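You operate a simulated robot arm through the tools that you are given. There is no shell and no other tool. Be economical: measure what you need, move in short steps, check, and stop when the job is done.

You are at the controls of a simulated two-armed robot. One attempt, no reset.

JOB
Join the box wall to its base in the mitre jig.
Fine: brush slip on the base edge, stand the wall on it, shut the mitre jaw with fingers clear, push the mitre peg into the peg hole. Stand the brush back. A coat counts when it lies all over at full strength: go over it till it gets no stronger.

It is judged by the outcome, as a careful person would: the job done as asked, and still so three seconds after it is handed in. It fails if anything else is knocked over, pushed out of place, dropped, spilled or broken.

ROBOT AND FRAMES
Two 7-joint arms with fingered hands on one trunk, hanging from a carriage that runs on a rail from [-1203, -1] to [777, 1] (x, y) and turns from -323 to 364 degrees about z. Base frame: it is fixed where the carriage stands at the start and does not move with it; the origin is on the floor, on the carriage's upright axis, x ahead of it, y to its left, z up. Readings come in mm, degrees, newtons and seconds.
The left shoulder is at the start at [40, 177, 1253], the right one opposite. With the tool pointing down near the work surface each hand reaches from about 100 to 820 mm from the robot's upright axis, wherever it stands, measured 20 degrees to its own side. Places, roughly: base edge [1100, 500, 800]; box wall (11x2x7 cm) [1100, 700, 800]; mitre jaw [1100, 400, 900]; mitre peg (5x5x10 cm) [1300, 600, 900]; peg hole [1200, 400, 800]; slip brush (5x5x15 cm) [900, 400, 800]; slip pot [900, 700, 800]; wall seat [1100, 500, 800]. Payload 4 kg a hand.
The TCP of each hand is the grasp point between the finger pads, 30 mm short of the fingertips. In the tool frame z runs along the fingers and y along their closing line. Largest opening 104 mm; the body of the gripper starts 35 mm behind the TCP. The gripper is a hand of 4 fingers: y runs from the thumb to the fingers, the wrist lies at [-15, -104, -178] in the tool frame, and closing takes about 1.5 s.
Orientation is that of the tool frame in the base frame, as [roll, pitch, yaw] about the fixed x, y, z axes, in that order (R = Rz(yaw) Ry(pitch) Rx(roll)). With the fingers straight down and the wrist toward the robot, the tool's x, y and z point along [0, 1, 0], [1, 0, 0] and [0, 0, -1] of the base frame.

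CONTROLS
- The arms move only by the tool send_rows. It takes "left_deltas", "right_deltas" or both (then of equal length, played together; a hand with none holds still); each is a list of rows, each a list of 7 numbers: the shift along the tool's x, y, z in mm, then the turn, a rotation vector about the tool's x, y, z in degrees, then the opening, from 0 (shut) to 1 (fully open). In form: [[tx, ty, tz, wx, wy, wz, fingers], ...]. A call has 1 to 10 rows; each row is the pose to reach, as a shift and turn from the pose commanded when the call began, along the tool's axes at that moment. Each row takes 0.2 s and may step no farther than 50 mm and 8.6 degrees from the row before; otherwise, or with a gripper value out of range, the whole call is refused. Where a pose cannot be reached the arm comes as near as it can. A force on the tool above 40 N (or 10 N above the force at the start of the call, whichever is more), or a blocked arm, ends the call early, and 0.2 s more pass. Each finger travels about 153 mm/s and halts on what it meets, pressing with about 26 N; the grip force reading is that of the motor and also rises with nothing between the fingers. The clock runs only during rows and for 0.2 s after the last one: add rows that repeat a pose to give the fingers time. It gives the time, the measured TCP pose, the force on the tool (base axes), the opening and the grip force at its end, in the units of the frame above (readings bear some noise), with the torque about the TCP (base axes, N m) and any sound that the robot's microphone picked up.
- Cameras (640 x 400 px; columns grow to the right, rows downward): "scene" is now at [220.1, 55.6, 1544.1]; the picture's right is [0.68, -0.74, 0.00], its down [-0.53, -0.48, -0.70] and it looks along [0.52, 0.47, -0.71] (base axes); focal length 260 px, centre (320, 200). "left" rides on the left gripper at [-61, -92, -130] in its tool frame; the picture's right is [-0.81, -0.27, 0.52], its down [0.53, -0.71, 0.46] and it looks along [0.24, 0.64, 0.72] (tool axes); focal length 275 px, centre (320, 200). "right" rides on the right gripper at [61, -92, -130] in its tool frame; the picture's right is [-0.81, 0.27, -0.52], its down [-0.53, -0.71, 0.46] and it looks along [-0.24, 0.65, 0.72] (tool axes); focal length 275 px, centre (320, 200). There is no depth. A picture from a camera that has moved, and an enlarged one, comes with that camera's place and axes in the base frame and with its lens.
- capture(camera): a new picture of that camera. The clock stands still meanwhile.
- move_column(by): slides the trunk up (or, below 0, down) by that many mm; the arms and the scene camera ride with it, the base frame stays. It gives what a move gives, with no picture.
- steer(legs): drives the robot by 1 to 6 legs, each [ahead, left, turn to the left] in mm, mm and degrees, along the robot's own axes; the way and the turn of a leg run together, so that a leg with both is an arc; at most 1500 mm and 180 degrees a leg. The arms and the cameras ride along, it lands a little off, and it stops where it bumps. It keeps to its track: a leg is cut to what the track allows. It gives what a move gives.
- set_grasp(shape, hand): the hand has 4 fingers and takes this shape, open, in about a second: jaw (thumb against the fingers, like two jaws); tri (thumb and two fingers); tip (a fingertip pinch); poke (one finger out to press); point (the index stretched); flat (the hand flat); cup (the hand cupped); fist (a fist). The gripper value then closes the fingers along that shape, each until it touches; the sizes above hold for jaw. It gives what a move gives, with no picture.
- turn_head(pan, tilt): turns the head with the scene camera to pan (to the left, within 86 degrees either way) and tilt (down, from -29 to 69), counted from straight ahead of the robot. It gives what a move gives.
- zoom(camera, box): a new picture of the part [left, top, right, bottom] of that camera's present view, enlarged. The clock stands still meanwhile.
- sign_off(): hands the job in; it is judged then, once.

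Go step by step. Nothing tells you exact positions but the pictures and the camera data: compare them with the known pose of the tool, close in by small moves and look again before you grip or let go. The budget is 120 turns and 100 pictures, counting those below and the enlarged ones. Unless the task says otherwise, let go and move clear before handing in.

The tools are called as a command line: name --argument value ..., lists and objects as JSON in quotes. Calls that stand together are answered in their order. send_rows: Moves the arms, as the interface text tells. Its arguments: {"type":"object","properties":{"left_deltas":{"type":"array","items":{"type":"array","items":{"type":"number"}}},"right_deltas":{"type":"array","items":{"type":"array","items":{"type":"number"}}}},"required":[]} The other tools are called the same way: move_column (by) slides the trunk up or down; set_grasp (shape, hand) gives the hand a shape; steer (legs) drives the base; turn_head (pan, tilt) turns the head that bears the scene camera; capture (camera) takes a picture; zoom (camera, box) takes an enlarged picture of a part of a camera's view; sign_off () hands the job in.

At the start:

```text
t: 0.0
left_ee_pos: [397.0, 462.8, 1162.8]
left_tool_rot: [-179.9, 0.0, 90.1]
left_contact_force: [0.8, 0.6, -0.4]
left_torque: [0.02, 0.0, 0.0]
left_opening: 103.6
left_grip_force: 0.1
left_shape: jaw
right_ee_pos: [528.8, 48.8, 1197.4]
right_tool_rot: [-179.9, 0.1, 90.0]
right_contact_force: [0.0, 0.1, 0.2]
right_torque: [-0.05, 0.0, 0.03]
right_opening: 103.7
right_grip_force: 0.0
right_shape: jaw
trunk travel left (down, up): [-375.0, 388.0]
robot x, y, heading: [0.2, -1.4, -0.2]
head pan, tilt: [42.6, 45.6]
```

scene: 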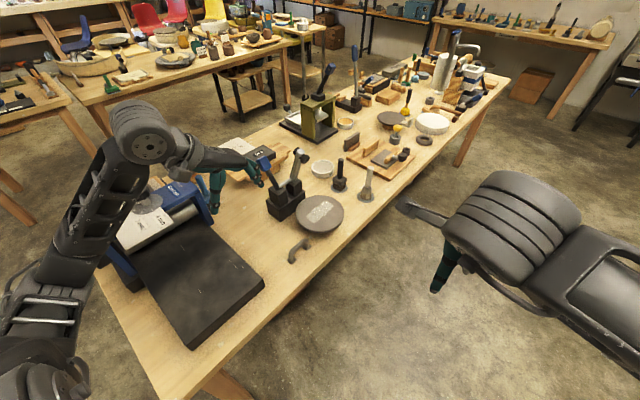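
right: 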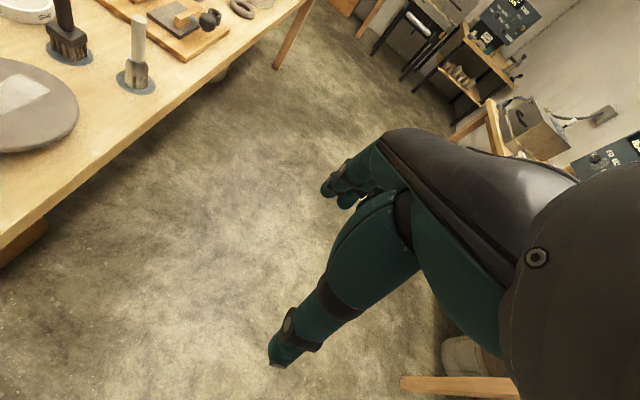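
left: 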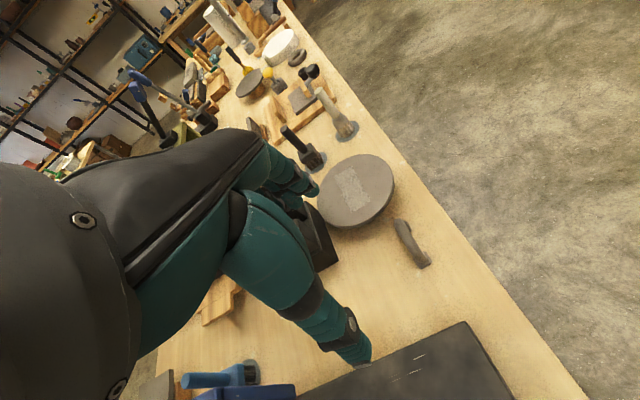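

The work appears to lie in the middle of the long table. I'll look more closely before driving.

zoom --camera "scene" --box '[260, 80, 480, 220]'

```text
2.86 times, centred on (370, 150) of scene
camera zoom: at [220.1, 55.6, 1544.1], right [0.68, -0.74, 0.0], down [-0.53, -0.48, -0.7], along [0.52, 0.47, -0.71], focal length 744 px, centre (177, 343)
```

zoom: 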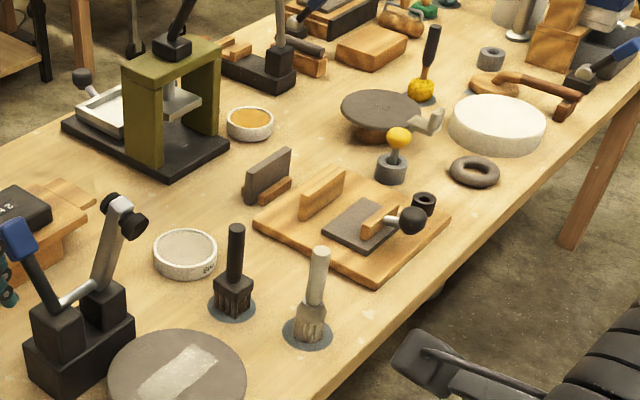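

The light brush, white bowl, jig board, wall slab and ball-topped peg all match the rough places. I raise the trunk, drive along the rail and turn toward the work.

move_column --by 150

steer --legs '[[775, 0, 0], [0, 0, 60]]'

turn_head --pan 0 --tilt 55

capture --camera "scene"

```text
t: 1.8
left_ee_pos: [397.0, 462.8, 1312.2]
left_tool_rot: [-180.0, 0.0, 90.0]
left_contact_force: [0.1, -1.1, -0.1]
left_torque: [-0.01, 0.02, 0.01]
left_opening: 103.5
left_grip_force: 0.1
left_shape: jaw
right_ee_pos: [527.4, 48.6, 1346.9]
right_tool_rot: [-179.9, 0.0, 90.1]
right_contact_force: [-0.8, -0.4, 0.1]
right_torque: [-0.02, 0.02, 0.0]
right_opening: 103.4
right_grip_force: 0.1
right_shape: jaw
trunk travel left (down, up): [-525.0, 238.0]
robot x, y, heading: [1.7, -2.4, -0.1]
head pan, tilt: [42.6, 45.6]
```

```text
t: 8.6
left_ee_pos: [567.1, 575.2, 1311.9]
left_tool_rot: [-180.0, 0.1, 150.3]
left_contact_force: [-0.1, -0.5, -0.1]
left_torque: [0.0, 0.02, -0.01]
left_opening: 103.8
left_grip_force: 0.0
left_shape: jaw
right_ee_pos: [991.1, 483.1, 1345.9]
right_tool_rot: [-179.9, -0.1, 150.4]
right_contact_force: [-1.0, 0.7, -0.6]
right_torque: [0.01, 0.05, 0.0]
right_opening: 103.6
right_grip_force: 0.0
right_shape: jaw
trunk travel left (down, up): [-525.0, 238.0]
robot x, y, heading: [770.6, 1.9, 60.4]
head pan, tilt: [42.6, 45.6]
```

```text
t: 9.7
left_ee_pos: [567.4, 574.6, 1312.1]
left_tool_rot: [-180.0, 0.0, 150.4]
left_contact_force: [0.4, 0.1, 0.4]
left_torque: [-0.04, 0.0, -0.02]
left_opening: 103.5
left_grip_force: 0.1
left_shape: jaw
right_ee_pos: [990.2, 483.4, 1346.6]
right_tool_rot: [-179.9, -0.1, 150.4]
right_contact_force: [0.4, 0.5, 0.0]
right_torque: [0.01, 0.03, -0.02]
right_opening: 103.6
right_grip_force: 0.1
right_shape: jaw
trunk travel left (down, up): [-525.0, 238.0]
robot x, y, heading: [773.9, -1.2, 60.4]
head pan, tilt: [0.0, 55.0]
```

```text
95 pictures are left
camera scene: at [888.3, 203.4, 1681.5], right [0.87, -0.49, 0.0], down [-0.4, -0.71, -0.57], along [0.28, 0.5, -0.82], focal length 260 px, centre (320, 200)
```

scene: 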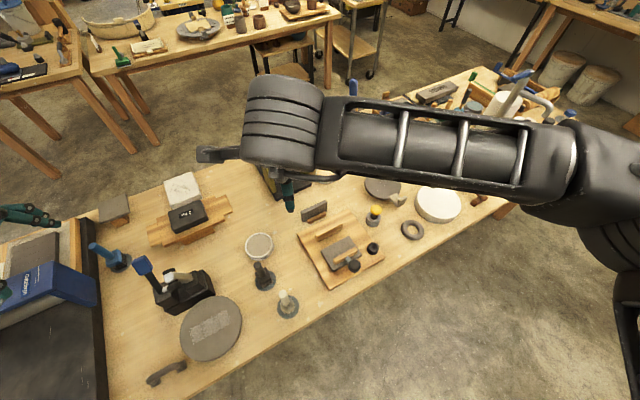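

The whole work area is now below the camera. I'll zoom in to locate the parts.

zoom --camera "scene" --box '[230, 180, 430, 320]'

zoom --camera "scene" --box '[290, 185, 390, 295]'

```text
2.86 times, centred on (330, 250) of scene
camera zoom: at [888.3, 203.4, 1681.5], right [0.87, -0.49, 0.0], down [-0.4, -0.71, -0.57], along [0.28, 0.5, -0.82], focal length 744 px, centre (291, 57)
```

zoom: 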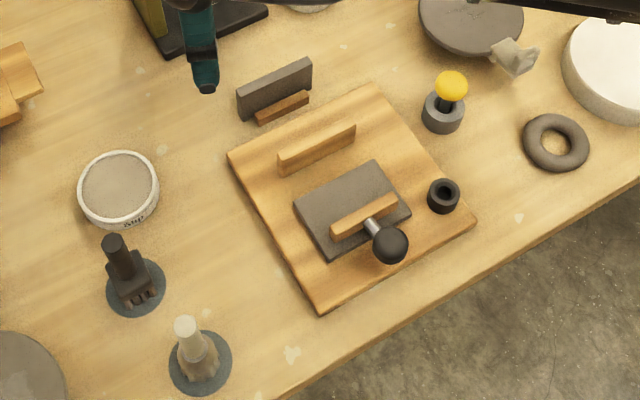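

```text
3.64 times, centred on (340, 240) of scene
camera zoom: at [888.3, 203.4, 1681.5], right [0.87, -0.49, 0.0], down [-0.4, -0.71, -0.57], along [0.28, 0.5, -0.82], focal length 946 px, centre (247, 54)
```

zoom: 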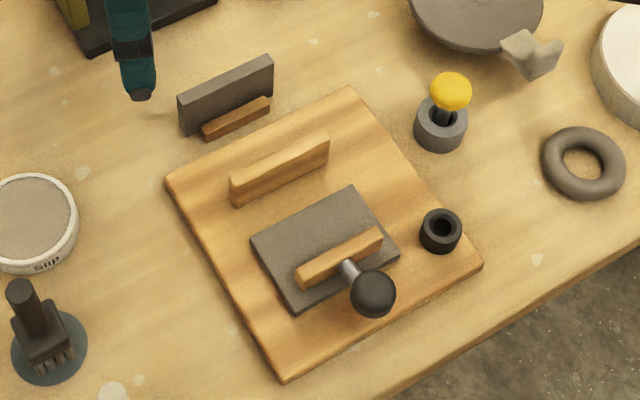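

Slip pot is labelled, and the jig is square to the base frame. I lower the trunk and swing the right hand's camera to look at the jig closely.

move_column --by -150

send_rows --right_deltas '[[-25.3, -21.6, 18.6, 0, 0, -4.23, 1], [-50.6, -43.2, 37.2, 0, 0, -8.46, 1], [-75.9, -64.8, 55.8, 0, 0, -12.7, 1], [-101.2, -86.4, 74.4, 0, 0, -16.9, 1], [-126.5, -108, 93, 0, 0, -21.1, 1], [-151.8, -129.6, 111.6, 0, 0, -25.4, 1], [-177, -151, 130, 0, 0, -29.6, 1], [-177, -151, 130, 0, 0, -29.6, 1]]'

capture --camera "right"

capture --camera "scene"

```text
t: 11.4
left_ee_pos: [566.6, 575.4, 1162.0]
left_tool_rot: [179.9, -0.1, 150.3]
left_contact_force: [0.4, -0.4, -0.3]
left_torque: [-0.05, 0.02, 0.01]
left_opening: 103.8
left_grip_force: 0.0
left_shape: jaw
right_ee_pos: [991.8, 484.8, 1197.0]
right_tool_rot: [-180.0, -0.1, 150.4]
right_contact_force: [1.1, -1.3, 0.2]
right_torque: [-0.01, 0.0, 0.03]
right_opening: 103.6
right_grip_force: 0.0
right_shape: jaw
trunk travel left (down, up): [-375.0, 388.0]
robot x, y, heading: [770.7, -0.7, 60.5]
head pan, tilt: [0.0, 55.0]
```

```text
t: 13.2
left_ee_pos: [565.9, 574.4, 1162.2]
left_tool_rot: [-179.9, 0.0, 150.4]
left_contact_force: [0.6, -0.4, 0.1]
left_torque: [0.01, -0.02, 0.02]
left_opening: 103.4
left_grip_force: 0.0
left_shape: jaw
right_ee_pos: [1072.2, 274.6, 1067.1]
right_tool_rot: [-180.0, 0.1, -179.9]
right_contact_force: [-0.1, 0.5, -0.3]
right_torque: [-0.02, 0.0, -0.01]
right_opening: 103.7
right_grip_force: 0.0
right_shape: jaw
right hand out of reach, approached as far as the arm can: row 7, 8
trunk travel left (down, up): [-375.0, 388.0]
robot x, y, heading: [771.9, -1.4, 60.5]
head pan, tilt: [0.0, 55.0]
```

```text
92 pictures are left
camera right: at [1012.0, 182.9, 1197.4], right [0.81, 0.28, 0.52], down [0.53, -0.71, -0.45], along [0.24, 0.64, -0.73], focal length 275 px, centre (320, 200)
```

right: 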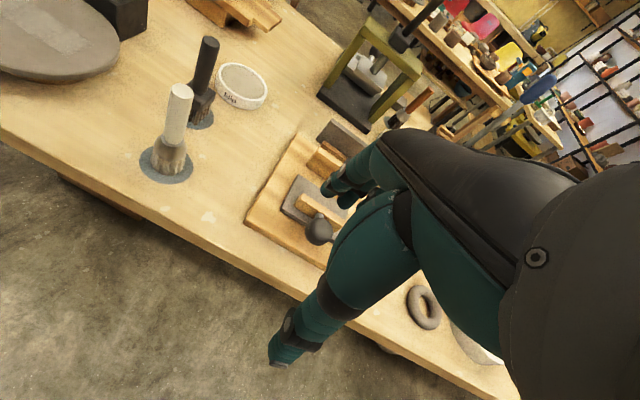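

```text
91 pictures are left
camera scene: at [888.2, 203.3, 1531.5], right [0.87, -0.49, 0.0], down [-0.4, -0.71, -0.57], along [0.28, 0.5, -0.82], focal length 260 px, centre (320, 200)
```

scene: 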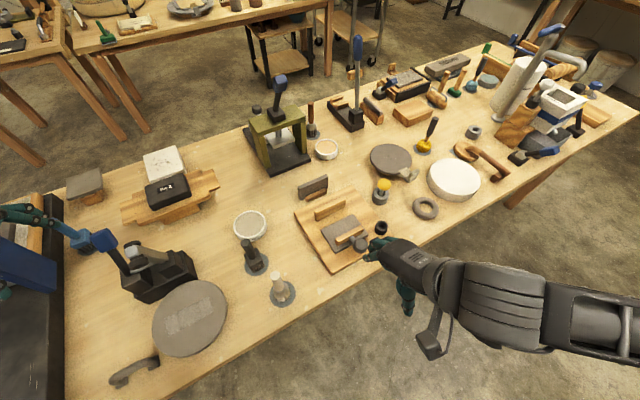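

The hand hides the jig from its own camera, but the scene camera sees it well now. I'll zoom for measurements.

zoom --camera "scene" --box '[290, 170, 400, 275]'

zoom --camera "scene" --box '[220, 200, 320, 310]'

zoom --camera "right" --box '[240, 110, 360, 260]'

```text
3.81 times, centred on (345, 222) of scene
camera zoom: at [888.2, 203.3, 1531.5], right [0.87, -0.49, 0.0], down [-0.4, -0.71, -0.57], along [0.28, 0.5, -0.82], focal length 992 px, centre (225, 114)
```

zoom: 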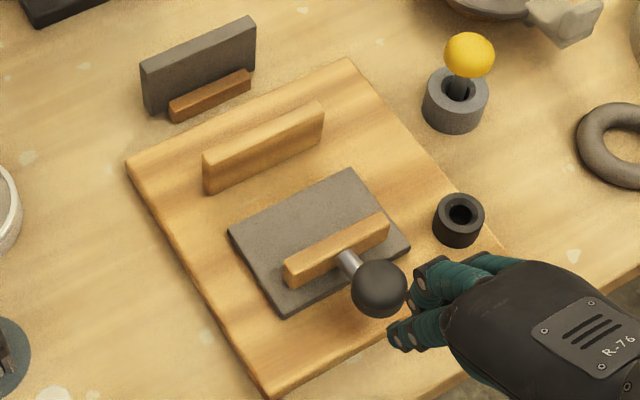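

```text
3.64 times, centred on (270, 255) of scene
camera zoom: at [888.2, 203.3, 1531.5], right [0.87, -0.49, 0.0], down [-0.4, -0.71, -0.57], along [0.28, 0.5, -0.82], focal length 946 px, centre (502, 0)
```

zoom: 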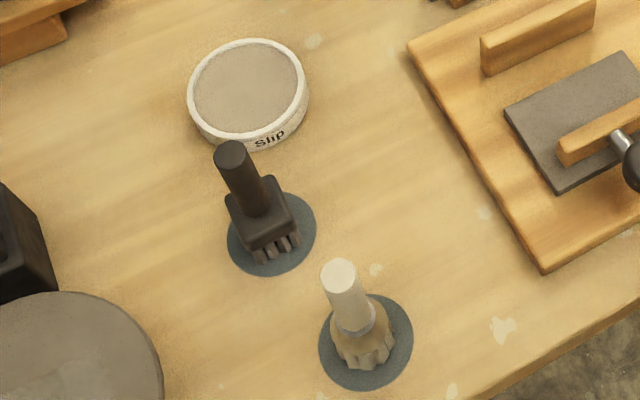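

```text
2.67 times, centred on (300, 185) of right
camera zoom: at [1012.0, 182.9, 1197.4], right [0.81, 0.28, 0.52], down [0.53, -0.71, -0.45], along [0.24, 0.64, -0.73], focal length 734 px, centre (373, 240)
```

zoom: 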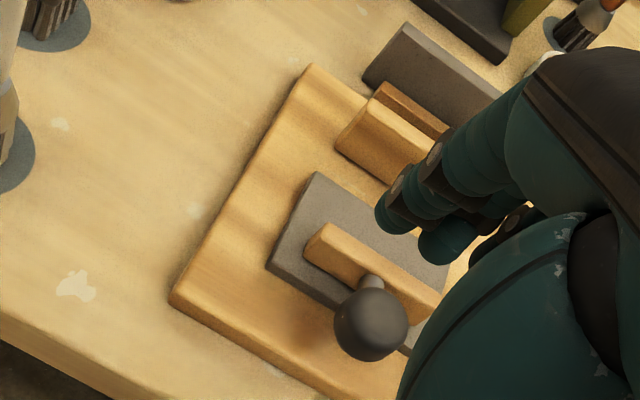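

Estimates: table z≈800, light slip brush at (898, 427) with top ≈950, pot (898, 655), slab x 1076–1192, y 450–533. I bring the left hand high over the brush and draw the right hand aside.

send_rows --left_deltas '[[-40.2, 3.9, 0, 0, 0, -3.3, 1], [-80.4, 7.8, 0, 0, 0, -6.6, 1], [-120.6, 11.8, 0, 0, 0, -9.9, 1], [-160.8, 15.7, 0, 0, 0, -13.2, 1], [-201, 19.6, 0, 0, 0, -16.4, 1], [-241.2, 23.5, 25, 0, 0, -19.7, 1], [-281.4, 27.5, 50, 0, 0, -23, 1], [-321.6, 31.4, 75, 0, 0, -26.3, 1], [-361.8, 35.3, 100, 0, 0, -29.6, 1], [-361.8, 35.3, 100, 0, 0, -29.6, 1]]' --right_deltas '[[-33, 0, -25, 0, 0, 0, 1], [-66, 0, -50, 0, 0, 0, 1], [-99, 0, -75, 0, 0, 0, 1], [-130, 0, -100, 0, 0, 0, 1], [-130, 0, -100, 0, 0, 0, 1], [-130, 0, -100, 0, 0, 0, 1], [-130, 0, -100, 0, 0, 0, 1], [-130, 0, -100, 0, 0, 0, 1], [-130, 0, -100, 0, 0, 0, 1], [-130, 0, -100, 0, 0, 0, 1]]'

capture --camera "left"

capture --camera "scene"

```text
t: 15.4
left_ee_pos: [898.8, 424.0, 1062.5]
left_tool_rot: [179.9, 0.0, -179.8]
left_contact_force: [-0.5, -0.9, -0.2]
left_torque: [0.0, 0.01, -0.01]
left_opening: 103.8
left_grip_force: 0.1
left_shape: jaw
right_ee_pos: [1203.2, 272.6, 1165.6]
right_tool_rot: [180.0, -0.1, -180.0]
right_contact_force: [0.4, -0.3, 0.7]
right_torque: [-0.01, -0.02, 0.0]
right_opening: 103.6
right_grip_force: 0.0
right_shape: jaw
trunk travel left (down, up): [-375.0, 388.0]
robot x, y, heading: [771.0, 2.3, 60.4]
head pan, tilt: [0.0, 55.0]
```

```text
87 pictures are left
camera left: at [960.9, 332.9, 1193.8], right [0.81, -0.27, -0.52], down [-0.53, -0.71, -0.46], along [-0.24, 0.65, -0.72], focal length 275 px, centre (320, 200)
```

left: 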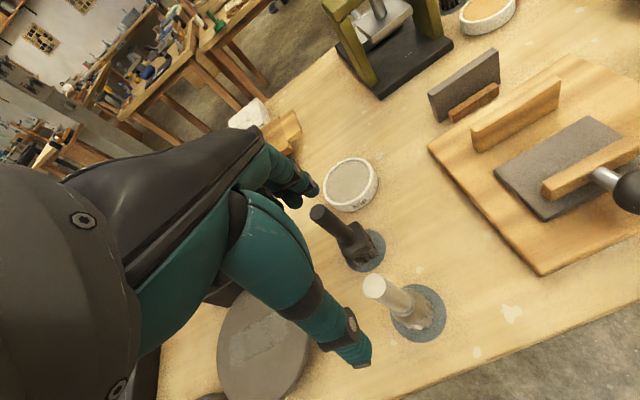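

```text
86 pictures are left
camera scene: at [887.9, 203.5, 1531.5], right [0.87, -0.49, 0.0], down [-0.4, -0.71, -0.57], along [0.28, 0.5, -0.82], focal length 260 px, centre (320, 200)
```

scene: 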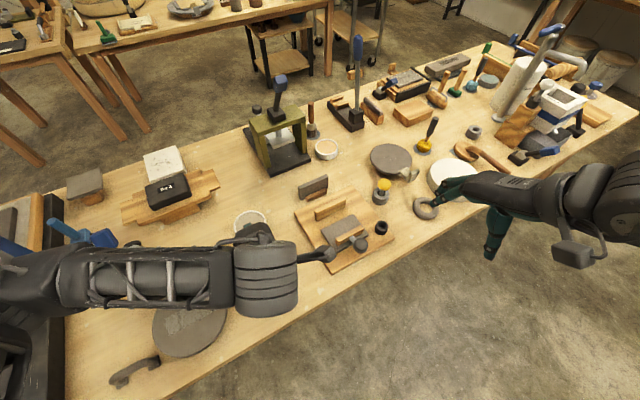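

The left camera confirms the brush axis at (899, 427), top at z≈950. I lower the left hand with a part-open grip.

send_rows --left_deltas '[[0, 3, 30, 0, 0, 0, 0.75], [0, 3, 60, 0, 0, 0, 0.75], [0, 3, 90, 0, 0, 0, 0.75], [0, 3, 115, 0, 0, 0, 0.75], [0, 3, 135, 0, 0, 0, 0.75], [0, 3, 135, 0, 0, 0, 0.75]]'

capture --camera "left"

```text
t: 16.8
left_ee_pos: [897.9, 429.0, 927.9]
left_tool_rot: [180.0, 0.0, -180.0]
left_contact_force: [-0.7, 0.0, -0.3]
left_torque: [0.01, 0.05, 0.0]
left_opening: 78.3
left_grip_force: 0.1
left_shape: jaw
right_ee_pos: [1203.7, 273.5, 1166.2]
right_tool_rot: [-180.0, 0.0, 179.9]
right_contact_force: [-0.1, 0.2, -1.0]
right_torque: [0.02, 0.0, 0.02]
right_opening: 103.8
right_grip_force: 0.0
right_shape: jaw
trunk travel left (down, up): [-375.0, 388.0]
robot x, y, heading: [771.6, -0.7, 60.5]
head pan, tilt: [0.0, 55.0]
```

```text
85 pictures are left
camera left: at [961.2, 338.2, 1059.3], right [0.81, -0.27, -0.52], down [-0.53, -0.71, -0.46], along [-0.24, 0.64, -0.72], focal length 275 px, centre (320, 200)
```

left: 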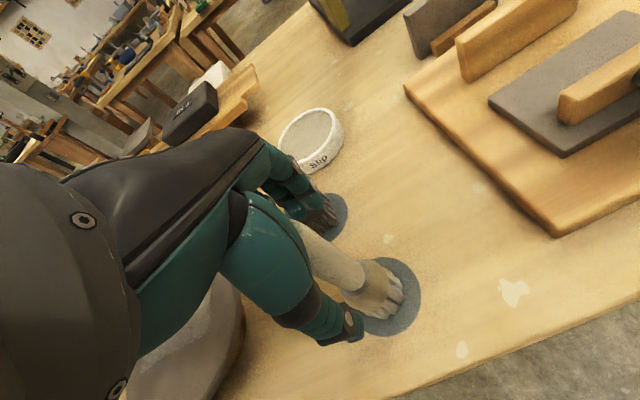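

The handle stands between thumb and fingers with no contact yet. I close the grip.

send_rows --left_deltas '[[0, 0, 0, 0, 0, 0, 0.5], [0, 0, 0, 0, 0, 0, 0.3], [0, 0, 0, 0, 0, 0, 0], [0, 0, 0, 0, 0, 0, 0], [0, 0, 0, 0, 0, 0, 0], [0, 0, 0, 0, 0, 0, 0], [0, 0, 0, 0, 0, 0, 0], [0, 0, 0, 0, 0, 0, 0], [0, 0, 0, 0, 0, 0, 0]]'

send_rows --left_deltas '[[0, 0, -30, 0, 0, 0, 0], [0, 0, -60, 0, 0, 0, 0], [0, 0, -90, 0, 0, 0, 0], [0, 0, -120, 0, 0, 0, 0], [0, 0, -120, 0, 0, 0, 0]]'

capture --camera "left"

```text
t: 18.8
left_ee_pos: [898.1, 428.7, 928.6]
left_tool_rot: [180.0, 0.0, -180.0]
left_contact_force: [0.1, 0.3, -0.1]
left_torque: [0.03, 0.01, -0.02]
left_opening: 16.6
left_grip_force: 25.8
left_shape: jaw
right_ee_pos: [1202.8, 273.2, 1165.5]
right_tool_rot: [-179.9, -0.1, -179.9]
right_contact_force: [0.4, -0.8, -0.4]
right_torque: [0.01, 0.05, -0.02]
right_opening: 103.7
right_grip_force: 0.0
right_shape: jaw
trunk travel left (down, up): [-375.0, 388.0]
robot x, y, heading: [773.8, 1.0, 60.6]
head pan, tilt: [0.0, 55.0]
```

```text
t: 20.0
left_ee_pos: [897.5, 430.2, 1050.1]
left_tool_rot: [180.0, 0.0, -180.0]
left_contact_force: [-0.4, 0.1, -1.2]
left_torque: [-0.01, -0.02, 0.01]
left_opening: 16.3
left_grip_force: 25.8
left_shape: jaw
right_ee_pos: [1203.7, 273.5, 1165.9]
right_tool_rot: [180.0, 0.1, 179.9]
right_contact_force: [0.6, -0.3, -0.4]
right_torque: [0.02, -0.01, 0.03]
right_opening: 103.7
right_grip_force: 0.1
right_shape: jaw
trunk travel left (down, up): [-375.0, 388.0]
robot x, y, heading: [767.7, 0.9, 60.3]
head pan, tilt: [0.0, 55.0]
```

```text
84 pictures are left
camera left: at [960.0, 338.9, 1180.2], right [0.81, -0.27, -0.52], down [-0.53, -0.71, -0.45], along [-0.24, 0.64, -0.72], focal length 275 px, centre (320, 200)
```

left: 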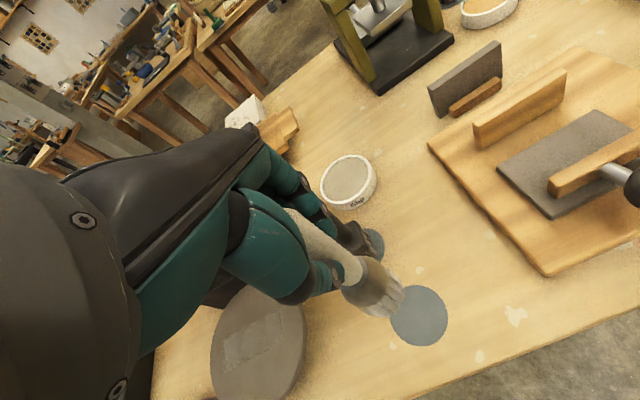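

Brush is held upright, its bottom ≈128 mm below the TCP. I raise it, carry it over the dark brush to above the pot.

send_rows --left_deltas '[[0, 0, -40, 0, 0, 0, 0], [0, 0, -70, 0, 0, 0, 0], [0, 45, -70, 0, 0, 0, 0], [-3, 90, -70, 0, 0, 0, 0], [-3, 135, -70, 0, 0, 0, 0], [-3, 180, -70, 0, 0, 0, 0], [-3, 221, -70, 0, 0, 0, 0], [-3, 221, -30, 0, 0, 0, 0], [-3, 221, 10, 0, 0, 0, 0], [-3, 221, 30, 0, 0, 0, 0]]'

capture --camera "left"

capture --camera "scene"

```text
t: 22.2
left_ee_pos: [901.6, 652.4, 1018.4]
left_tool_rot: [180.0, 0.0, -179.9]
left_contact_force: [-1.0, 0.6, -0.3]
left_torque: [-0.01, 0.0, -0.02]
left_opening: 16.6
left_grip_force: 25.7
left_shape: jaw
right_ee_pos: [1203.0, 271.7, 1166.1]
right_tool_rot: [-179.9, 0.0, 180.0]
right_contact_force: [0.1, -0.8, -0.3]
right_torque: [0.02, 0.0, 0.03]
right_opening: 103.7
right_grip_force: 0.1
right_shape: jaw
trunk travel left (down, up): [-375.0, 388.0]
robot x, y, heading: [777.5, 1.4, 60.2]
head pan, tilt: [0.0, 55.0]
```

```text
83 pictures are left
camera left: at [963.0, 560.6, 1150.3], right [0.81, -0.27, -0.52], down [-0.53, -0.71, -0.46], along [-0.24, 0.64, -0.72], focal length 275 px, centre (320, 200)
```

left: 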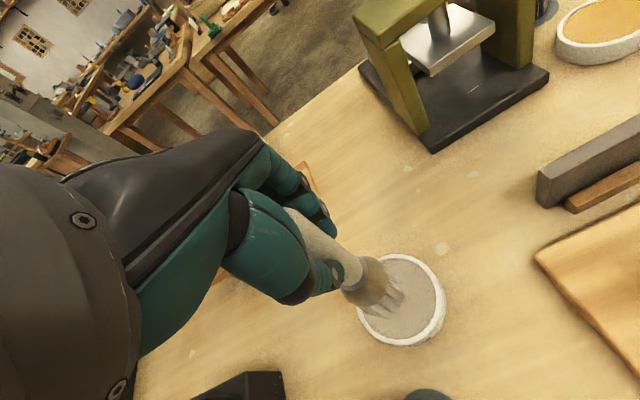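

```text
82 pictures are left
camera scene: at [888.3, 203.2, 1531.5], right [0.87, -0.49, 0.0], down [-0.4, -0.71, -0.57], along [0.28, 0.5, -0.82], focal length 260 px, centre (320, 200)
```

scene: 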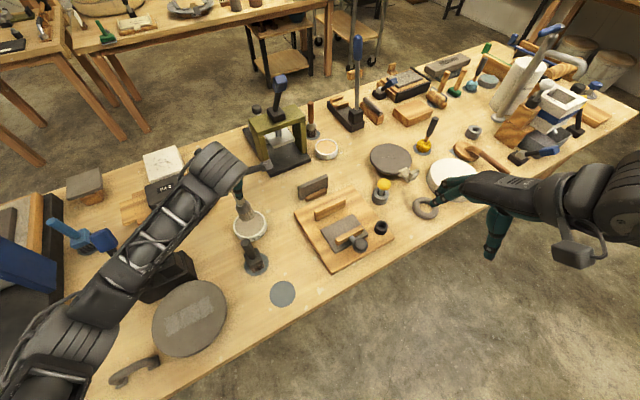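

Brush is centred over the slip pot. I dip slowly.

send_rows --left_deltas '[[0, 0, 25, 0, 0, 0, 0], [0, 0, 45, 0, 0, 0, 0], [0, 0, 60, 0, 0, 0, 0], [0, 0, 66, 0, 0, 0, 0], [0, 0, 70, 0, 0, 0, 0], [0, 0, 70, 0, 0, 0, 0]]'

zoom --camera "left" --box '[260, 180, 500, 350]'

```text
t: 23.6
left_ee_pos: [904.4, 654.2, 952.9]
left_tool_rot: [179.5, 0.3, 180.0]
left_contact_force: [-1.1, -5.2, 34.8]
left_torque: [-0.18, 0.06, 0.05]
left_opening: 19.1
left_grip_force: 25.3
left_shape: jaw
right_ee_pos: [1203.6, 275.9, 1165.7]
right_tool_rot: [179.9, 0.0, 180.0]
right_contact_force: [-0.1, 0.2, -0.2]
right_torque: [-0.01, 0.01, 0.03]
right_opening: 103.5
right_grip_force: 0.1
right_shape: jaw
trunk travel left (down, up): [-375.0, 388.0]
robot x, y, heading: [772.9, 0.6, 60.5]
head pan, tilt: [0.0, 55.0]
```

```text
2.35 times, centred on (380, 265) of left
camera zoom: at [964.7, 561.9, 1083.6], right [0.81, -0.27, -0.51], down [-0.53, -0.71, -0.46], along [-0.24, 0.65, -0.72], focal length 648 px, centre (179, 47)
```

zoom: 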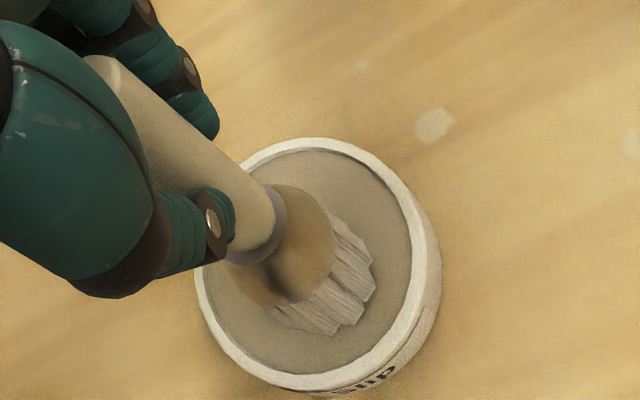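

The bristles met the slip firmly (35 N), so I ease up and look at whether they are loaded.

send_rows --left_deltas '[[0, 0, -20, 0, 0, 0, 0], [0, 0, -60, 0, 0, 0, 0], [0, 0, -90, 0, 0, 0, 0], [0, 0, -90, 0, 0, 0, 0]]'

zoom --camera "left" --box '[260, 180, 500, 350]'

```text
t: 24.6
left_ee_pos: [899.8, 650.7, 1037.4]
left_tool_rot: [180.0, -0.1, 180.0]
left_contact_force: [0.0, 0.7, -1.7]
left_torque: [-0.01, 0.0, 0.03]
left_opening: 17.3
left_grip_force: 26.0
left_shape: jaw
right_ee_pos: [1203.0, 272.8, 1166.8]
right_tool_rot: [-179.9, 0.0, -180.0]
right_contact_force: [-0.2, -0.3, 0.1]
right_torque: [-0.01, -0.05, 0.04]
right_opening: 104.1
right_grip_force: 0.0
right_shape: jaw
trunk travel left (down, up): [-375.0, 388.0]
robot x, y, heading: [772.8, 3.7, 60.5]
head pan, tilt: [0.0, 55.0]
```

```text
2.35 times, centred on (380, 265) of left
camera zoom: at [962.7, 558.4, 1168.9], right [0.81, -0.28, -0.52], down [-0.53, -0.71, -0.45], along [-0.24, 0.64, -0.72], focal length 648 px, centre (179, 47)
```

zoom: 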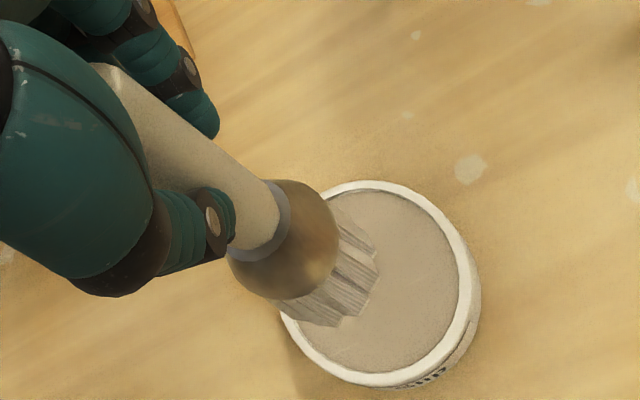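

The bristles look wetted. I carry the brush over the slab's rear edge (left end), staying above the fence.

send_rows --left_deltas '[[-39, -25, 0, 0, 0, 0, 0], [-78, -50, 0, 0, 0, 0, 0], [-117, -75, 0, 0, 0, 0, 0], [-156, -100, 0, 0, 0, 0, 0], [-195, -124, 0, 0, 0, 0, 0], [-195, -124, 25, 0, 0, 0, 0], [-195, -124, 40, 0, 0, 0, 0], [-195, -124, 40, 0, 0, 0, 0]]'

capture --camera "left"

zoom --camera "scene" --box '[270, 160, 410, 280]'

```text
t: 26.4
left_ee_pos: [1096.9, 529.5, 995.7]
left_tool_rot: [-180.0, 0.0, -180.0]
left_contact_force: [-0.5, 0.3, 0.3]
left_torque: [0.02, 0.0, 0.02]
left_opening: 17.1
left_grip_force: 25.8
left_shape: jaw
right_ee_pos: [1203.7, 274.4, 1166.4]
right_tool_rot: [-180.0, -0.2, -180.0]
right_contact_force: [-0.5, -0.7, 1.3]
right_torque: [0.02, 0.02, 0.0]
right_opening: 103.7
right_grip_force: 0.2
right_shape: jaw
trunk travel left (down, up): [-375.0, 388.0]
robot x, y, heading: [775.2, 2.9, 60.8]
head pan, tilt: [0.0, 55.0]
```

```text
79 pictures are left
camera left: at [1159.4, 437.8, 1127.6], right [0.81, -0.27, -0.52], down [-0.53, -0.71, -0.46], along [-0.24, 0.65, -0.72], focal length 275 px, centre (320, 200)
```

left: 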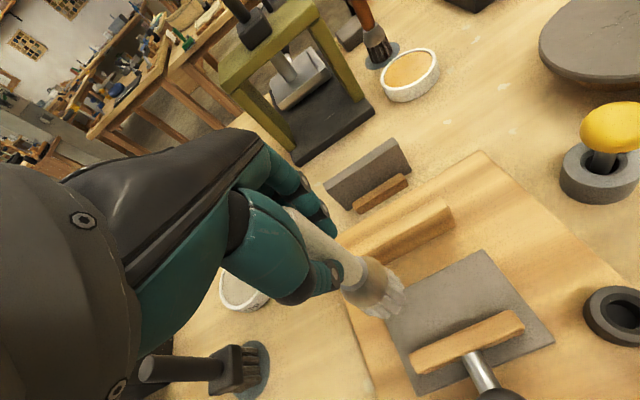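

```text
3.33 times, centred on (340, 220) of scene
camera zoom: at [888.2, 203.4, 1531.5], right [0.87, -0.49, 0.0], down [-0.4, -0.71, -0.57], along [0.28, 0.5, -0.82], focal length 868 px, centre (253, 133)
```

zoom: 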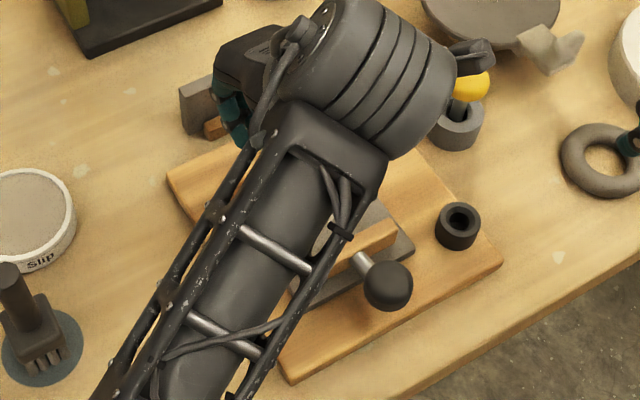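

I see the slab's rear strip and the jaw bar (rear face y≈478) clearly. Lowering the brush to touch the rear edge of the slab.

send_rows --left_deltas '[[0, 0, 20, 0, 0, 0, 0], [0, 0, 32, 0, 0, 0, 0], [0, 0, 36, 0, 0, 0, 0], [0, 0, 40, 0, 0, 0, 0]]'

zoom --camera "left" --box '[280, 180, 560, 390]'

```text
t: 27.4
left_ee_pos: [1095.8, 530.8, 960.0]
left_tool_rot: [179.7, 0.0, -179.8]
left_contact_force: [0.2, -0.9, 3.3]
left_torque: [-0.05, 0.01, -0.01]
left_opening: 17.3
left_grip_force: 25.8
left_shape: jaw
right_ee_pos: [1204.0, 272.9, 1166.1]
right_tool_rot: [179.9, 0.0, 179.9]
right_contact_force: [-0.9, -0.4, 0.0]
right_torque: [0.01, -0.02, -0.04]
right_opening: 103.4
right_grip_force: 0.1
right_shape: jaw
trunk travel left (down, up): [-375.0, 388.0]
robot x, y, heading: [774.7, 3.0, 60.3]
head pan, tilt: [0.0, 55.0]
```

```text
1.90 times, centred on (420, 285) of left
camera zoom: at [1158.4, 438.8, 1089.4], right [0.81, -0.27, -0.52], down [-0.53, -0.71, -0.46], along [-0.25, 0.65, -0.72], focal length 524 px, centre (130, 38)
```

zoom: 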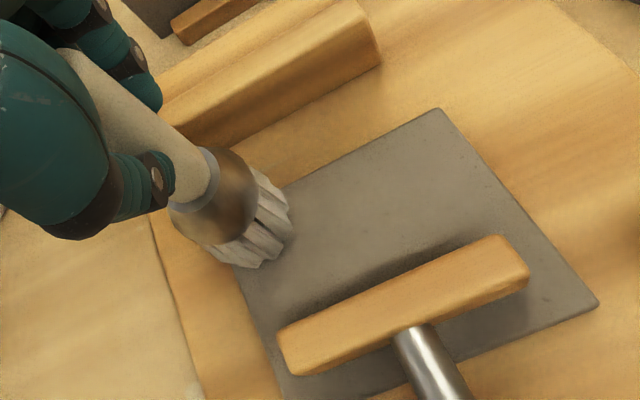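

Light contact (3 N) at TCP z≈960. I stroke along the edge to the right and back.

send_rows --left_deltas '[[10, 0, 1, 0, 0, 0, 0], [0, 0, 1, 0, 0, 0, 0], [-12, 0, 1, 0, 0, 0, 0], [-24, 0, 1, 0, 0, 0, 0], [-36, 0, 1, 0, 0, 0, 0], [-48, 0, 1, 0, 0, 0, 0], [-60, 0, 1, 0, 0, 0, 0], [-72, 0, 1, 0, 0, 0, 0], [-84, 0, 1, 0, 0, 0, 0], [-97, 0, 1, 0, 0, 0, 0]]'

capture --camera "left"

zoom --camera "scene" --box '[270, 160, 410, 280]'

```text
t: 29.6
left_ee_pos: [1193.8, 528.4, 955.0]
left_tool_rot: [-179.9, 0.0, -179.9]
left_contact_force: [-0.3, 0.3, -0.9]
left_torque: [-0.01, -0.04, 0.0]
left_opening: 16.8
left_grip_force: 26.1
left_shape: jaw
right_ee_pos: [1203.8, 273.6, 1166.0]
right_tool_rot: [-179.9, 0.0, -180.0]
right_contact_force: [0.3, 0.4, -0.3]
right_torque: [0.0, -0.01, -0.01]
right_opening: 103.7
right_grip_force: 0.1
right_shape: jaw
trunk travel left (down, up): [-375.0, 388.0]
robot x, y, heading: [774.9, 0.8, 60.6]
head pan, tilt: [0.0, 55.0]
```

```text
76 pictures are left
camera left: at [1256.3, 437.1, 1086.9], right [0.81, -0.27, -0.52], down [-0.53, -0.71, -0.46], along [-0.25, 0.64, -0.72], focal length 275 px, centre (320, 200)
```

left: 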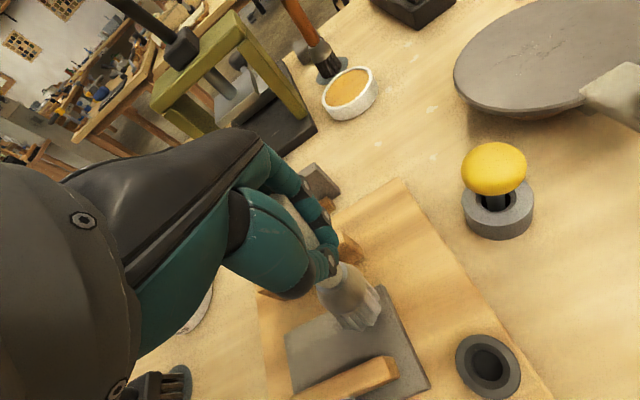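

```text
3.33 times, centred on (340, 220) of scene
camera zoom: at [888.5, 203.6, 1531.5], right [0.87, -0.49, 0.0], down [-0.4, -0.71, -0.57], along [0.28, 0.5, -0.82], focal length 868 px, centre (253, 133)
```

zoom: 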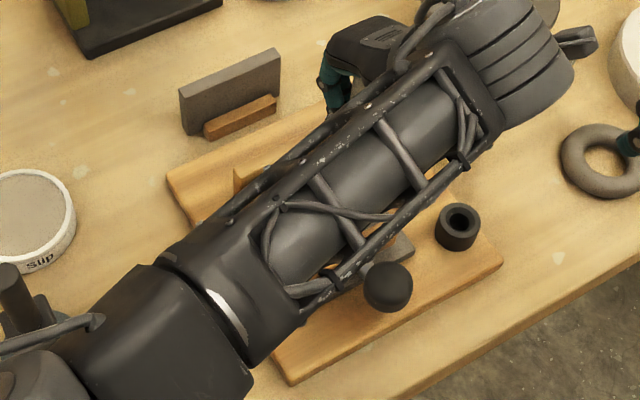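

zoom --camera "left" --box '[250, 260, 450, 400]'

```text
2.86 times, centred on (350, 330) of left
camera zoom: at [1256.3, 437.1, 1086.9], right [0.81, -0.27, -0.52], down [-0.53, -0.71, -0.46], along [-0.25, 0.64, -0.72], focal length 786 px, centre (234, -171)
```

zoom: 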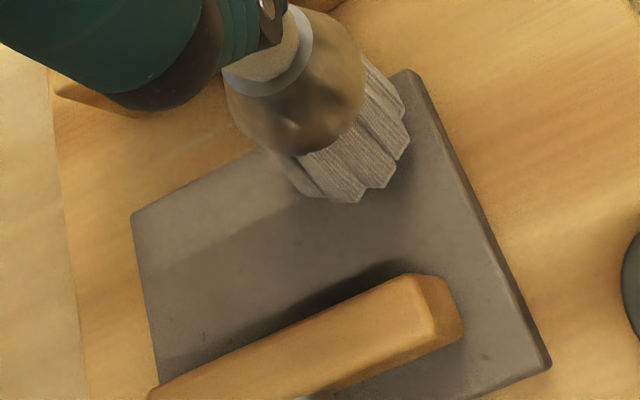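

The rear strip is turning lighter, but the brush seems to have pivoted in the grip. I lift and look.

send_rows --left_deltas '[[0, 0, -20, 0, 0, 0, 0], [0, 0, -45, 0, 0, 0, 0], [0, 0, -45, 0, 0, 0, 0]]'

zoom --camera "left" --box '[240, 220, 480, 400]'

```text
t: 30.4
left_ee_pos: [1193.6, 527.0, 999.5]
left_tool_rot: [-179.9, 0.0, 180.0]
left_contact_force: [-1.0, 0.2, -1.2]
left_torque: [0.04, 0.0, -0.02]
left_opening: 16.8
left_grip_force: 26.4
left_shape: jaw
right_ee_pos: [1203.2, 273.6, 1165.1]
right_tool_rot: [-179.9, 0.0, 180.0]
right_contact_force: [-0.1, 0.3, 0.4]
right_torque: [0.03, 0.04, 0.0]
right_opening: 103.7
right_grip_force: 0.1
right_shape: jaw
trunk travel left (down, up): [-375.0, 388.0]
robot x, y, heading: [773.7, 3.1, 60.3]
head pan, tilt: [0.0, 55.0]
```

```text
2.22 times, centred on (360, 310) of left
camera zoom: at [1255.8, 435.1, 1131.2], right [0.81, -0.27, -0.52], down [-0.53, -0.71, -0.45], along [-0.24, 0.64, -0.72], focal length 612 px, centre (231, -44)
```

zoom: 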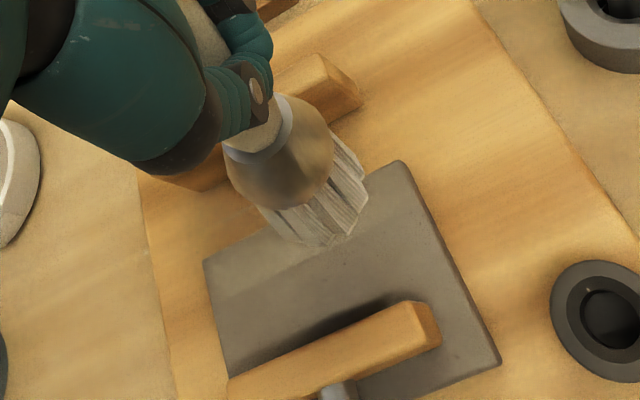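

The coat shows on the rear strip except the right end; the brush is pivoted ~12° about the closing line. A return stroke from beyond the right end will both cover that and straighten it.

send_rows --left_deltas '[[-29, 4, 0, 0, 0, 0, 0], [-29, 4, 25, 0, 0, 0, 0], [-29, 4, 42, 0, 0, 0, 0], [-21, 4, 43, 0, 0, 0, 0], [-11, 4, 43, 0, 0, 0, 0], [-1, 4, 43, 0, 0, 0, 0], [9, 4, 43, 0, 0, 0, 0], [19, 4, 43, 0, 0, 0, 0], [29, 4, 43, 0, 0, 0, 0], [39, 4, 43, 0, 0, 0, 0]]'

zoom --camera "left" --box '[260, 200, 540, 400]'

```text
t: 32.6
left_ee_pos: [1153.3, 531.8, 957.4]
left_tool_rot: [180.0, -0.1, -179.9]
left_contact_force: [-0.8, 0.0, -1.3]
left_torque: [-0.01, -0.01, -0.02]
left_opening: 16.6
left_grip_force: 26.6
left_shape: jaw
left hand out of reach, approached as far as the arm can: row 1, 2, 3, 4, 5
right_ee_pos: [1202.7, 273.5, 1165.4]
right_tool_rot: [-179.9, -0.1, 180.0]
right_contact_force: [-0.1, -0.7, 0.0]
right_torque: [-0.01, 0.01, 0.04]
right_opening: 103.3
right_grip_force: 0.0
right_shape: jaw
trunk travel left (down, up): [-375.0, 388.0]
robot x, y, heading: [773.7, 2.1, 60.4]
head pan, tilt: [0.0, 55.0]
```

```text
2.00 times, centred on (400, 300) of left
camera zoom: at [1216.1, 440.4, 1088.9], right [0.81, -0.27, -0.52], down [-0.53, -0.71, -0.46], along [-0.24, 0.64, -0.72], focal length 551 px, centre (160, 0)
```

zoom: 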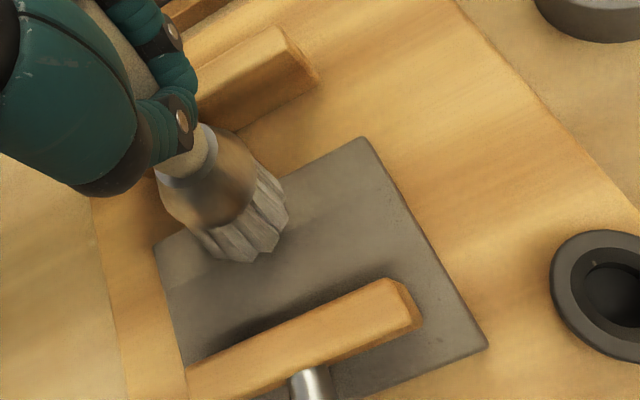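

That passed without contact because the far right was out of reach. I press a little lower and drag left to straighten the brush.

send_rows --left_deltas '[[0, 0, 3, 0, 0, 0, 0], [0, 0, 5, 0, 0, 0, 0], [8, 0, 5, 0, 0, 0, 0], [16, 0, 5, 0, 0, 0, 0], [24, 0, 5, 0, 0, 0, 0], [32, 0, 5, 0, 0, 0, 0]]'

zoom --camera "left" --box '[260, 200, 540, 400]'

```text
t: 34.0
left_ee_pos: [1123.6, 531.8, 953.1]
left_tool_rot: [179.9, 0.0, 179.9]
left_contact_force: [0.3, 0.7, 3.5]
left_torque: [-0.02, -0.11, 0.0]
left_opening: 16.4
left_grip_force: 26.2
left_shape: jaw
right_ee_pos: [1202.9, 274.5, 1166.7]
right_tool_rot: [-179.9, 0.0, 180.0]
right_contact_force: [-0.6, 0.2, 0.0]
right_torque: [0.03, 0.0, -0.02]
right_opening: 103.7
right_grip_force: 0.0
right_shape: jaw
trunk travel left (down, up): [-375.0, 388.0]
robot x, y, heading: [771.9, 1.0, 60.6]
head pan, tilt: [0.0, 55.0]
```

```text
2.00 times, centred on (400, 300) of left
camera zoom: at [1185.0, 440.0, 1083.5], right [0.81, -0.27, -0.52], down [-0.53, -0.71, -0.46], along [-0.24, 0.64, -0.72], focal length 551 px, centre (160, 0)
```

zoom: 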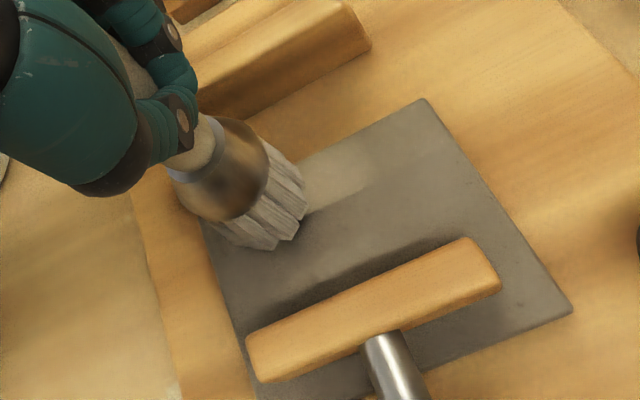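

The coat is plain to see and the brush is nearly upright again. I finish the left end, then lift over to the right end and stroke left from there.

send_rows --left_deltas '[[10, 0, 0, 0, 0, 0, 0], [20, 0, 0, 0, 0, 0, 0], [30, 0, 0, 0, 0, 0, 0], [38, 0, 0, 0, 0, 0, 0], [38, 0, -15, 0, 0, 0, 0], [0, 0, -15, 0, 0, 0, 0], [-40, 0, -15, 0, 0, 0, 0], [-72, 0, -15, 0, 0, 0, 0], [-72, 0, 0, 0, 0, 0, 0], [-66, 0, 1, 0, 0, 0, 0]]'

zoom --camera "left" --box '[240, 200, 520, 400]'

```text
t: 36.2
left_ee_pos: [1188.5, 531.4, 952.1]
left_tool_rot: [180.0, 0.1, -180.0]
left_contact_force: [0.5, 0.6, 3.7]
left_torque: [-0.02, -0.04, 0.02]
left_opening: 16.4
left_grip_force: 25.8
left_shape: jaw
right_ee_pos: [1203.6, 273.6, 1165.2]
right_tool_rot: [-180.0, 0.0, 179.9]
right_contact_force: [-1.0, -0.5, 0.0]
right_torque: [-0.02, -0.01, -0.02]
right_opening: 103.6
right_grip_force: 0.1
right_shape: jaw
trunk travel left (down, up): [-375.0, 388.0]
robot x, y, heading: [770.8, -1.4, 60.3]
head pan, tilt: [0.0, 55.0]
```

```text
2.00 times, centred on (380, 300) of left
camera zoom: at [1250.5, 438.4, 1083.8], right [0.81, -0.27, -0.52], down [-0.53, -0.71, -0.46], along [-0.24, 0.65, -0.72], focal length 551 px, centre (200, 0)
```

zoom: 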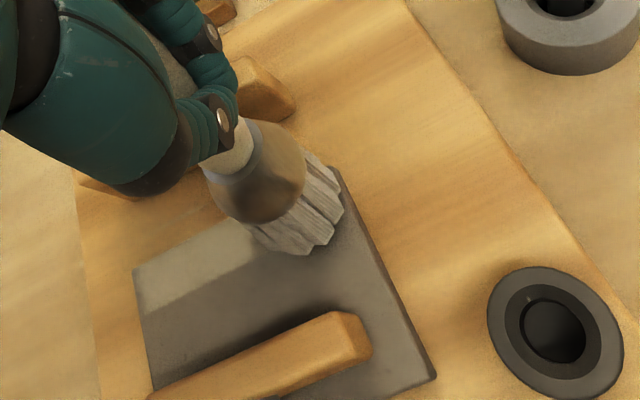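

Left part is well coated. Now scrub the right end and stroke back left.

send_rows --left_deltas '[[-8, 0, 0, 0, 0, 0, 0], [2, 0, 0, 0, 0, 0, 0], [12, 0, 0, 0, 0, 0, 0], [2, 0, 0, 0, 0, 0, 0], [-8, 0, 0, 0, 0, 0, 0], [4, 0, 0, 0, 0, 0, 0], [16, 0, 0, 0, 0, 0, 0], [28, 0, 0, 0, 0, 0, 0], [40, 0, 0, 0, 0, 0, 0], [52, 0, 0, 0, 0, 0, 0]]'

zoom --camera "left" --box '[260, 200, 540, 400]'

```text
t: 38.4
left_ee_pos: [1135.4, 531.7, 951.5]
left_tool_rot: [179.9, -0.1, -179.9]
left_contact_force: [1.5, 0.1, -0.1]
left_torque: [0.05, -0.09, 0.0]
left_opening: 16.6
left_grip_force: 26.0
left_shape: jaw
right_ee_pos: [1203.1, 273.5, 1165.6]
right_tool_rot: [-179.9, 0.0, -180.0]
right_contact_force: [0.6, 0.8, 0.0]
right_torque: [0.0, 0.0, -0.04]
right_opening: 104.0
right_grip_force: 0.0
right_shape: jaw
trunk travel left (down, up): [-375.0, 388.0]
robot x, y, heading: [771.0, -0.4, 60.3]
head pan, tilt: [0.0, 55.0]
```

```text
2.00 times, centred on (400, 300) of left
camera zoom: at [1198.1, 440.1, 1082.8], right [0.81, -0.27, -0.52], down [-0.53, -0.71, -0.46], along [-0.24, 0.64, -0.72], focal length 551 px, centre (160, 0)
```

zoom: 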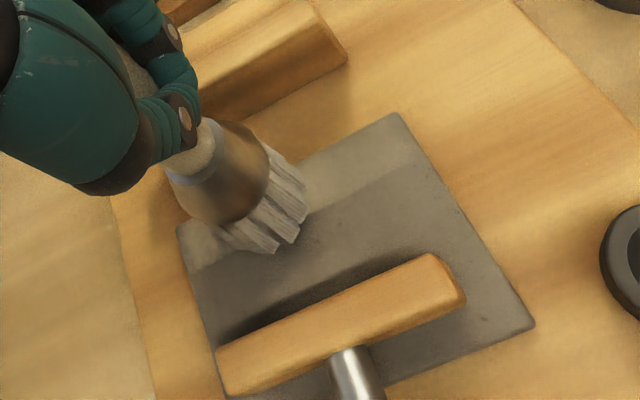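

The strip now reaches both ends, a touch weaker on the right. More passes.

send_rows --left_deltas '[[12, 0, 1, 0, 0, 0, 0], [25, 0, 1, 0, 0, 0, 0], [38, 0, 1, 0, 0, 0, 0], [50, 0, 1, 0, 0, 0, 0], [36, 0, 1, 0, 0, 0, 0], [18, 0, 1, 0, 0, 0, 0], [0, 0, 1, 0, 0, 0, 0], [-18, 0, 1, 0, 0, 0, 0], [-36, 0, 1, 0, 0, 0, 0], [-54, 0, 1, 0, 0, 0, 0]]'

send_rows --left_deltas '[[-7, 0, 0, 0, 0, 0, 0], [6, 0, 0, 0, 0, 0, 0], [-7, 0, 0, 0, 0, 0, 0], [6, 0, 0, 0, 0, 0, 0], [20, 0, 0, 0, 0, 0, 0], [34, 0, 0, 0, 0, 0, 0], [48, 0, 0, 0, 0, 0, 0], [62, 0, 0, 0, 0, 0, 0], [76, 0, 0, 0, 0, 0, 0], [90, 0, 0, 0, 0, 0, 0]]'

zoom --camera "left" --box '[260, 180, 540, 380]'

```text
t: 40.6
left_ee_pos: [1191.4, 531.7, 952.0]
left_tool_rot: [179.9, 0.1, 179.9]
left_contact_force: [0.1, -0.4, 3.3]
left_torque: [0.02, 0.03, 0.0]
left_opening: 16.2
left_grip_force: 26.6
left_shape: jaw
right_ee_pos: [1205.0, 273.5, 1164.9]
right_tool_rot: [-179.9, -0.1, -180.0]
right_contact_force: [-0.4, -0.2, -0.7]
right_torque: [0.0, -0.03, 0.0]
right_opening: 103.4
right_grip_force: 0.0
right_shape: jaw
trunk travel left (down, up): [-375.0, 388.0]
robot x, y, heading: [777.3, -1.0, 60.3]
head pan, tilt: [0.0, 55.0]
```

```text
t: 42.8
left_ee_pos: [1098.3, 532.8, 952.3]
left_tool_rot: [179.9, -0.1, -180.0]
left_contact_force: [-2.1, 0.3, -1.6]
left_torque: [0.0, -0.03, 0.02]
left_opening: 16.0
left_grip_force: 25.9
left_shape: jaw
right_ee_pos: [1202.7, 272.6, 1165.8]
right_tool_rot: [-179.9, -0.1, -180.0]
right_contact_force: [-0.6, 0.7, -0.4]
right_torque: [0.01, -0.01, 0.0]
right_opening: 103.7
right_grip_force: 0.0
right_shape: jaw
trunk travel left (down, up): [-375.0, 388.0]
robot x, y, heading: [770.9, -1.3, 60.2]
head pan, tilt: [0.0, 55.0]
```

```text
2.00 times, centred on (400, 280) of left
camera zoom: at [1161.8, 440.5, 1082.6], right [0.81, -0.27, -0.52], down [-0.53, -0.71, -0.45], along [-0.25, 0.64, -0.72], focal length 551 px, centre (160, 40)
```

zoom: 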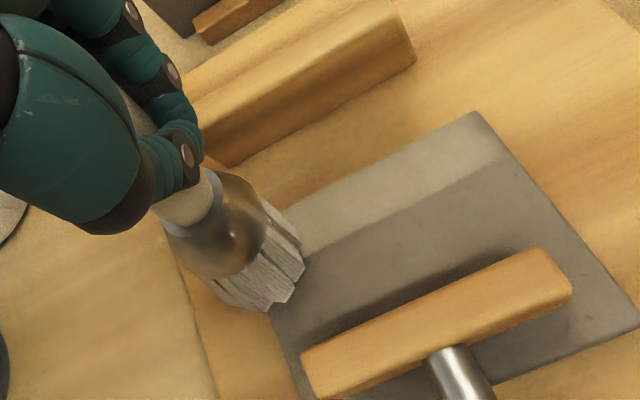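

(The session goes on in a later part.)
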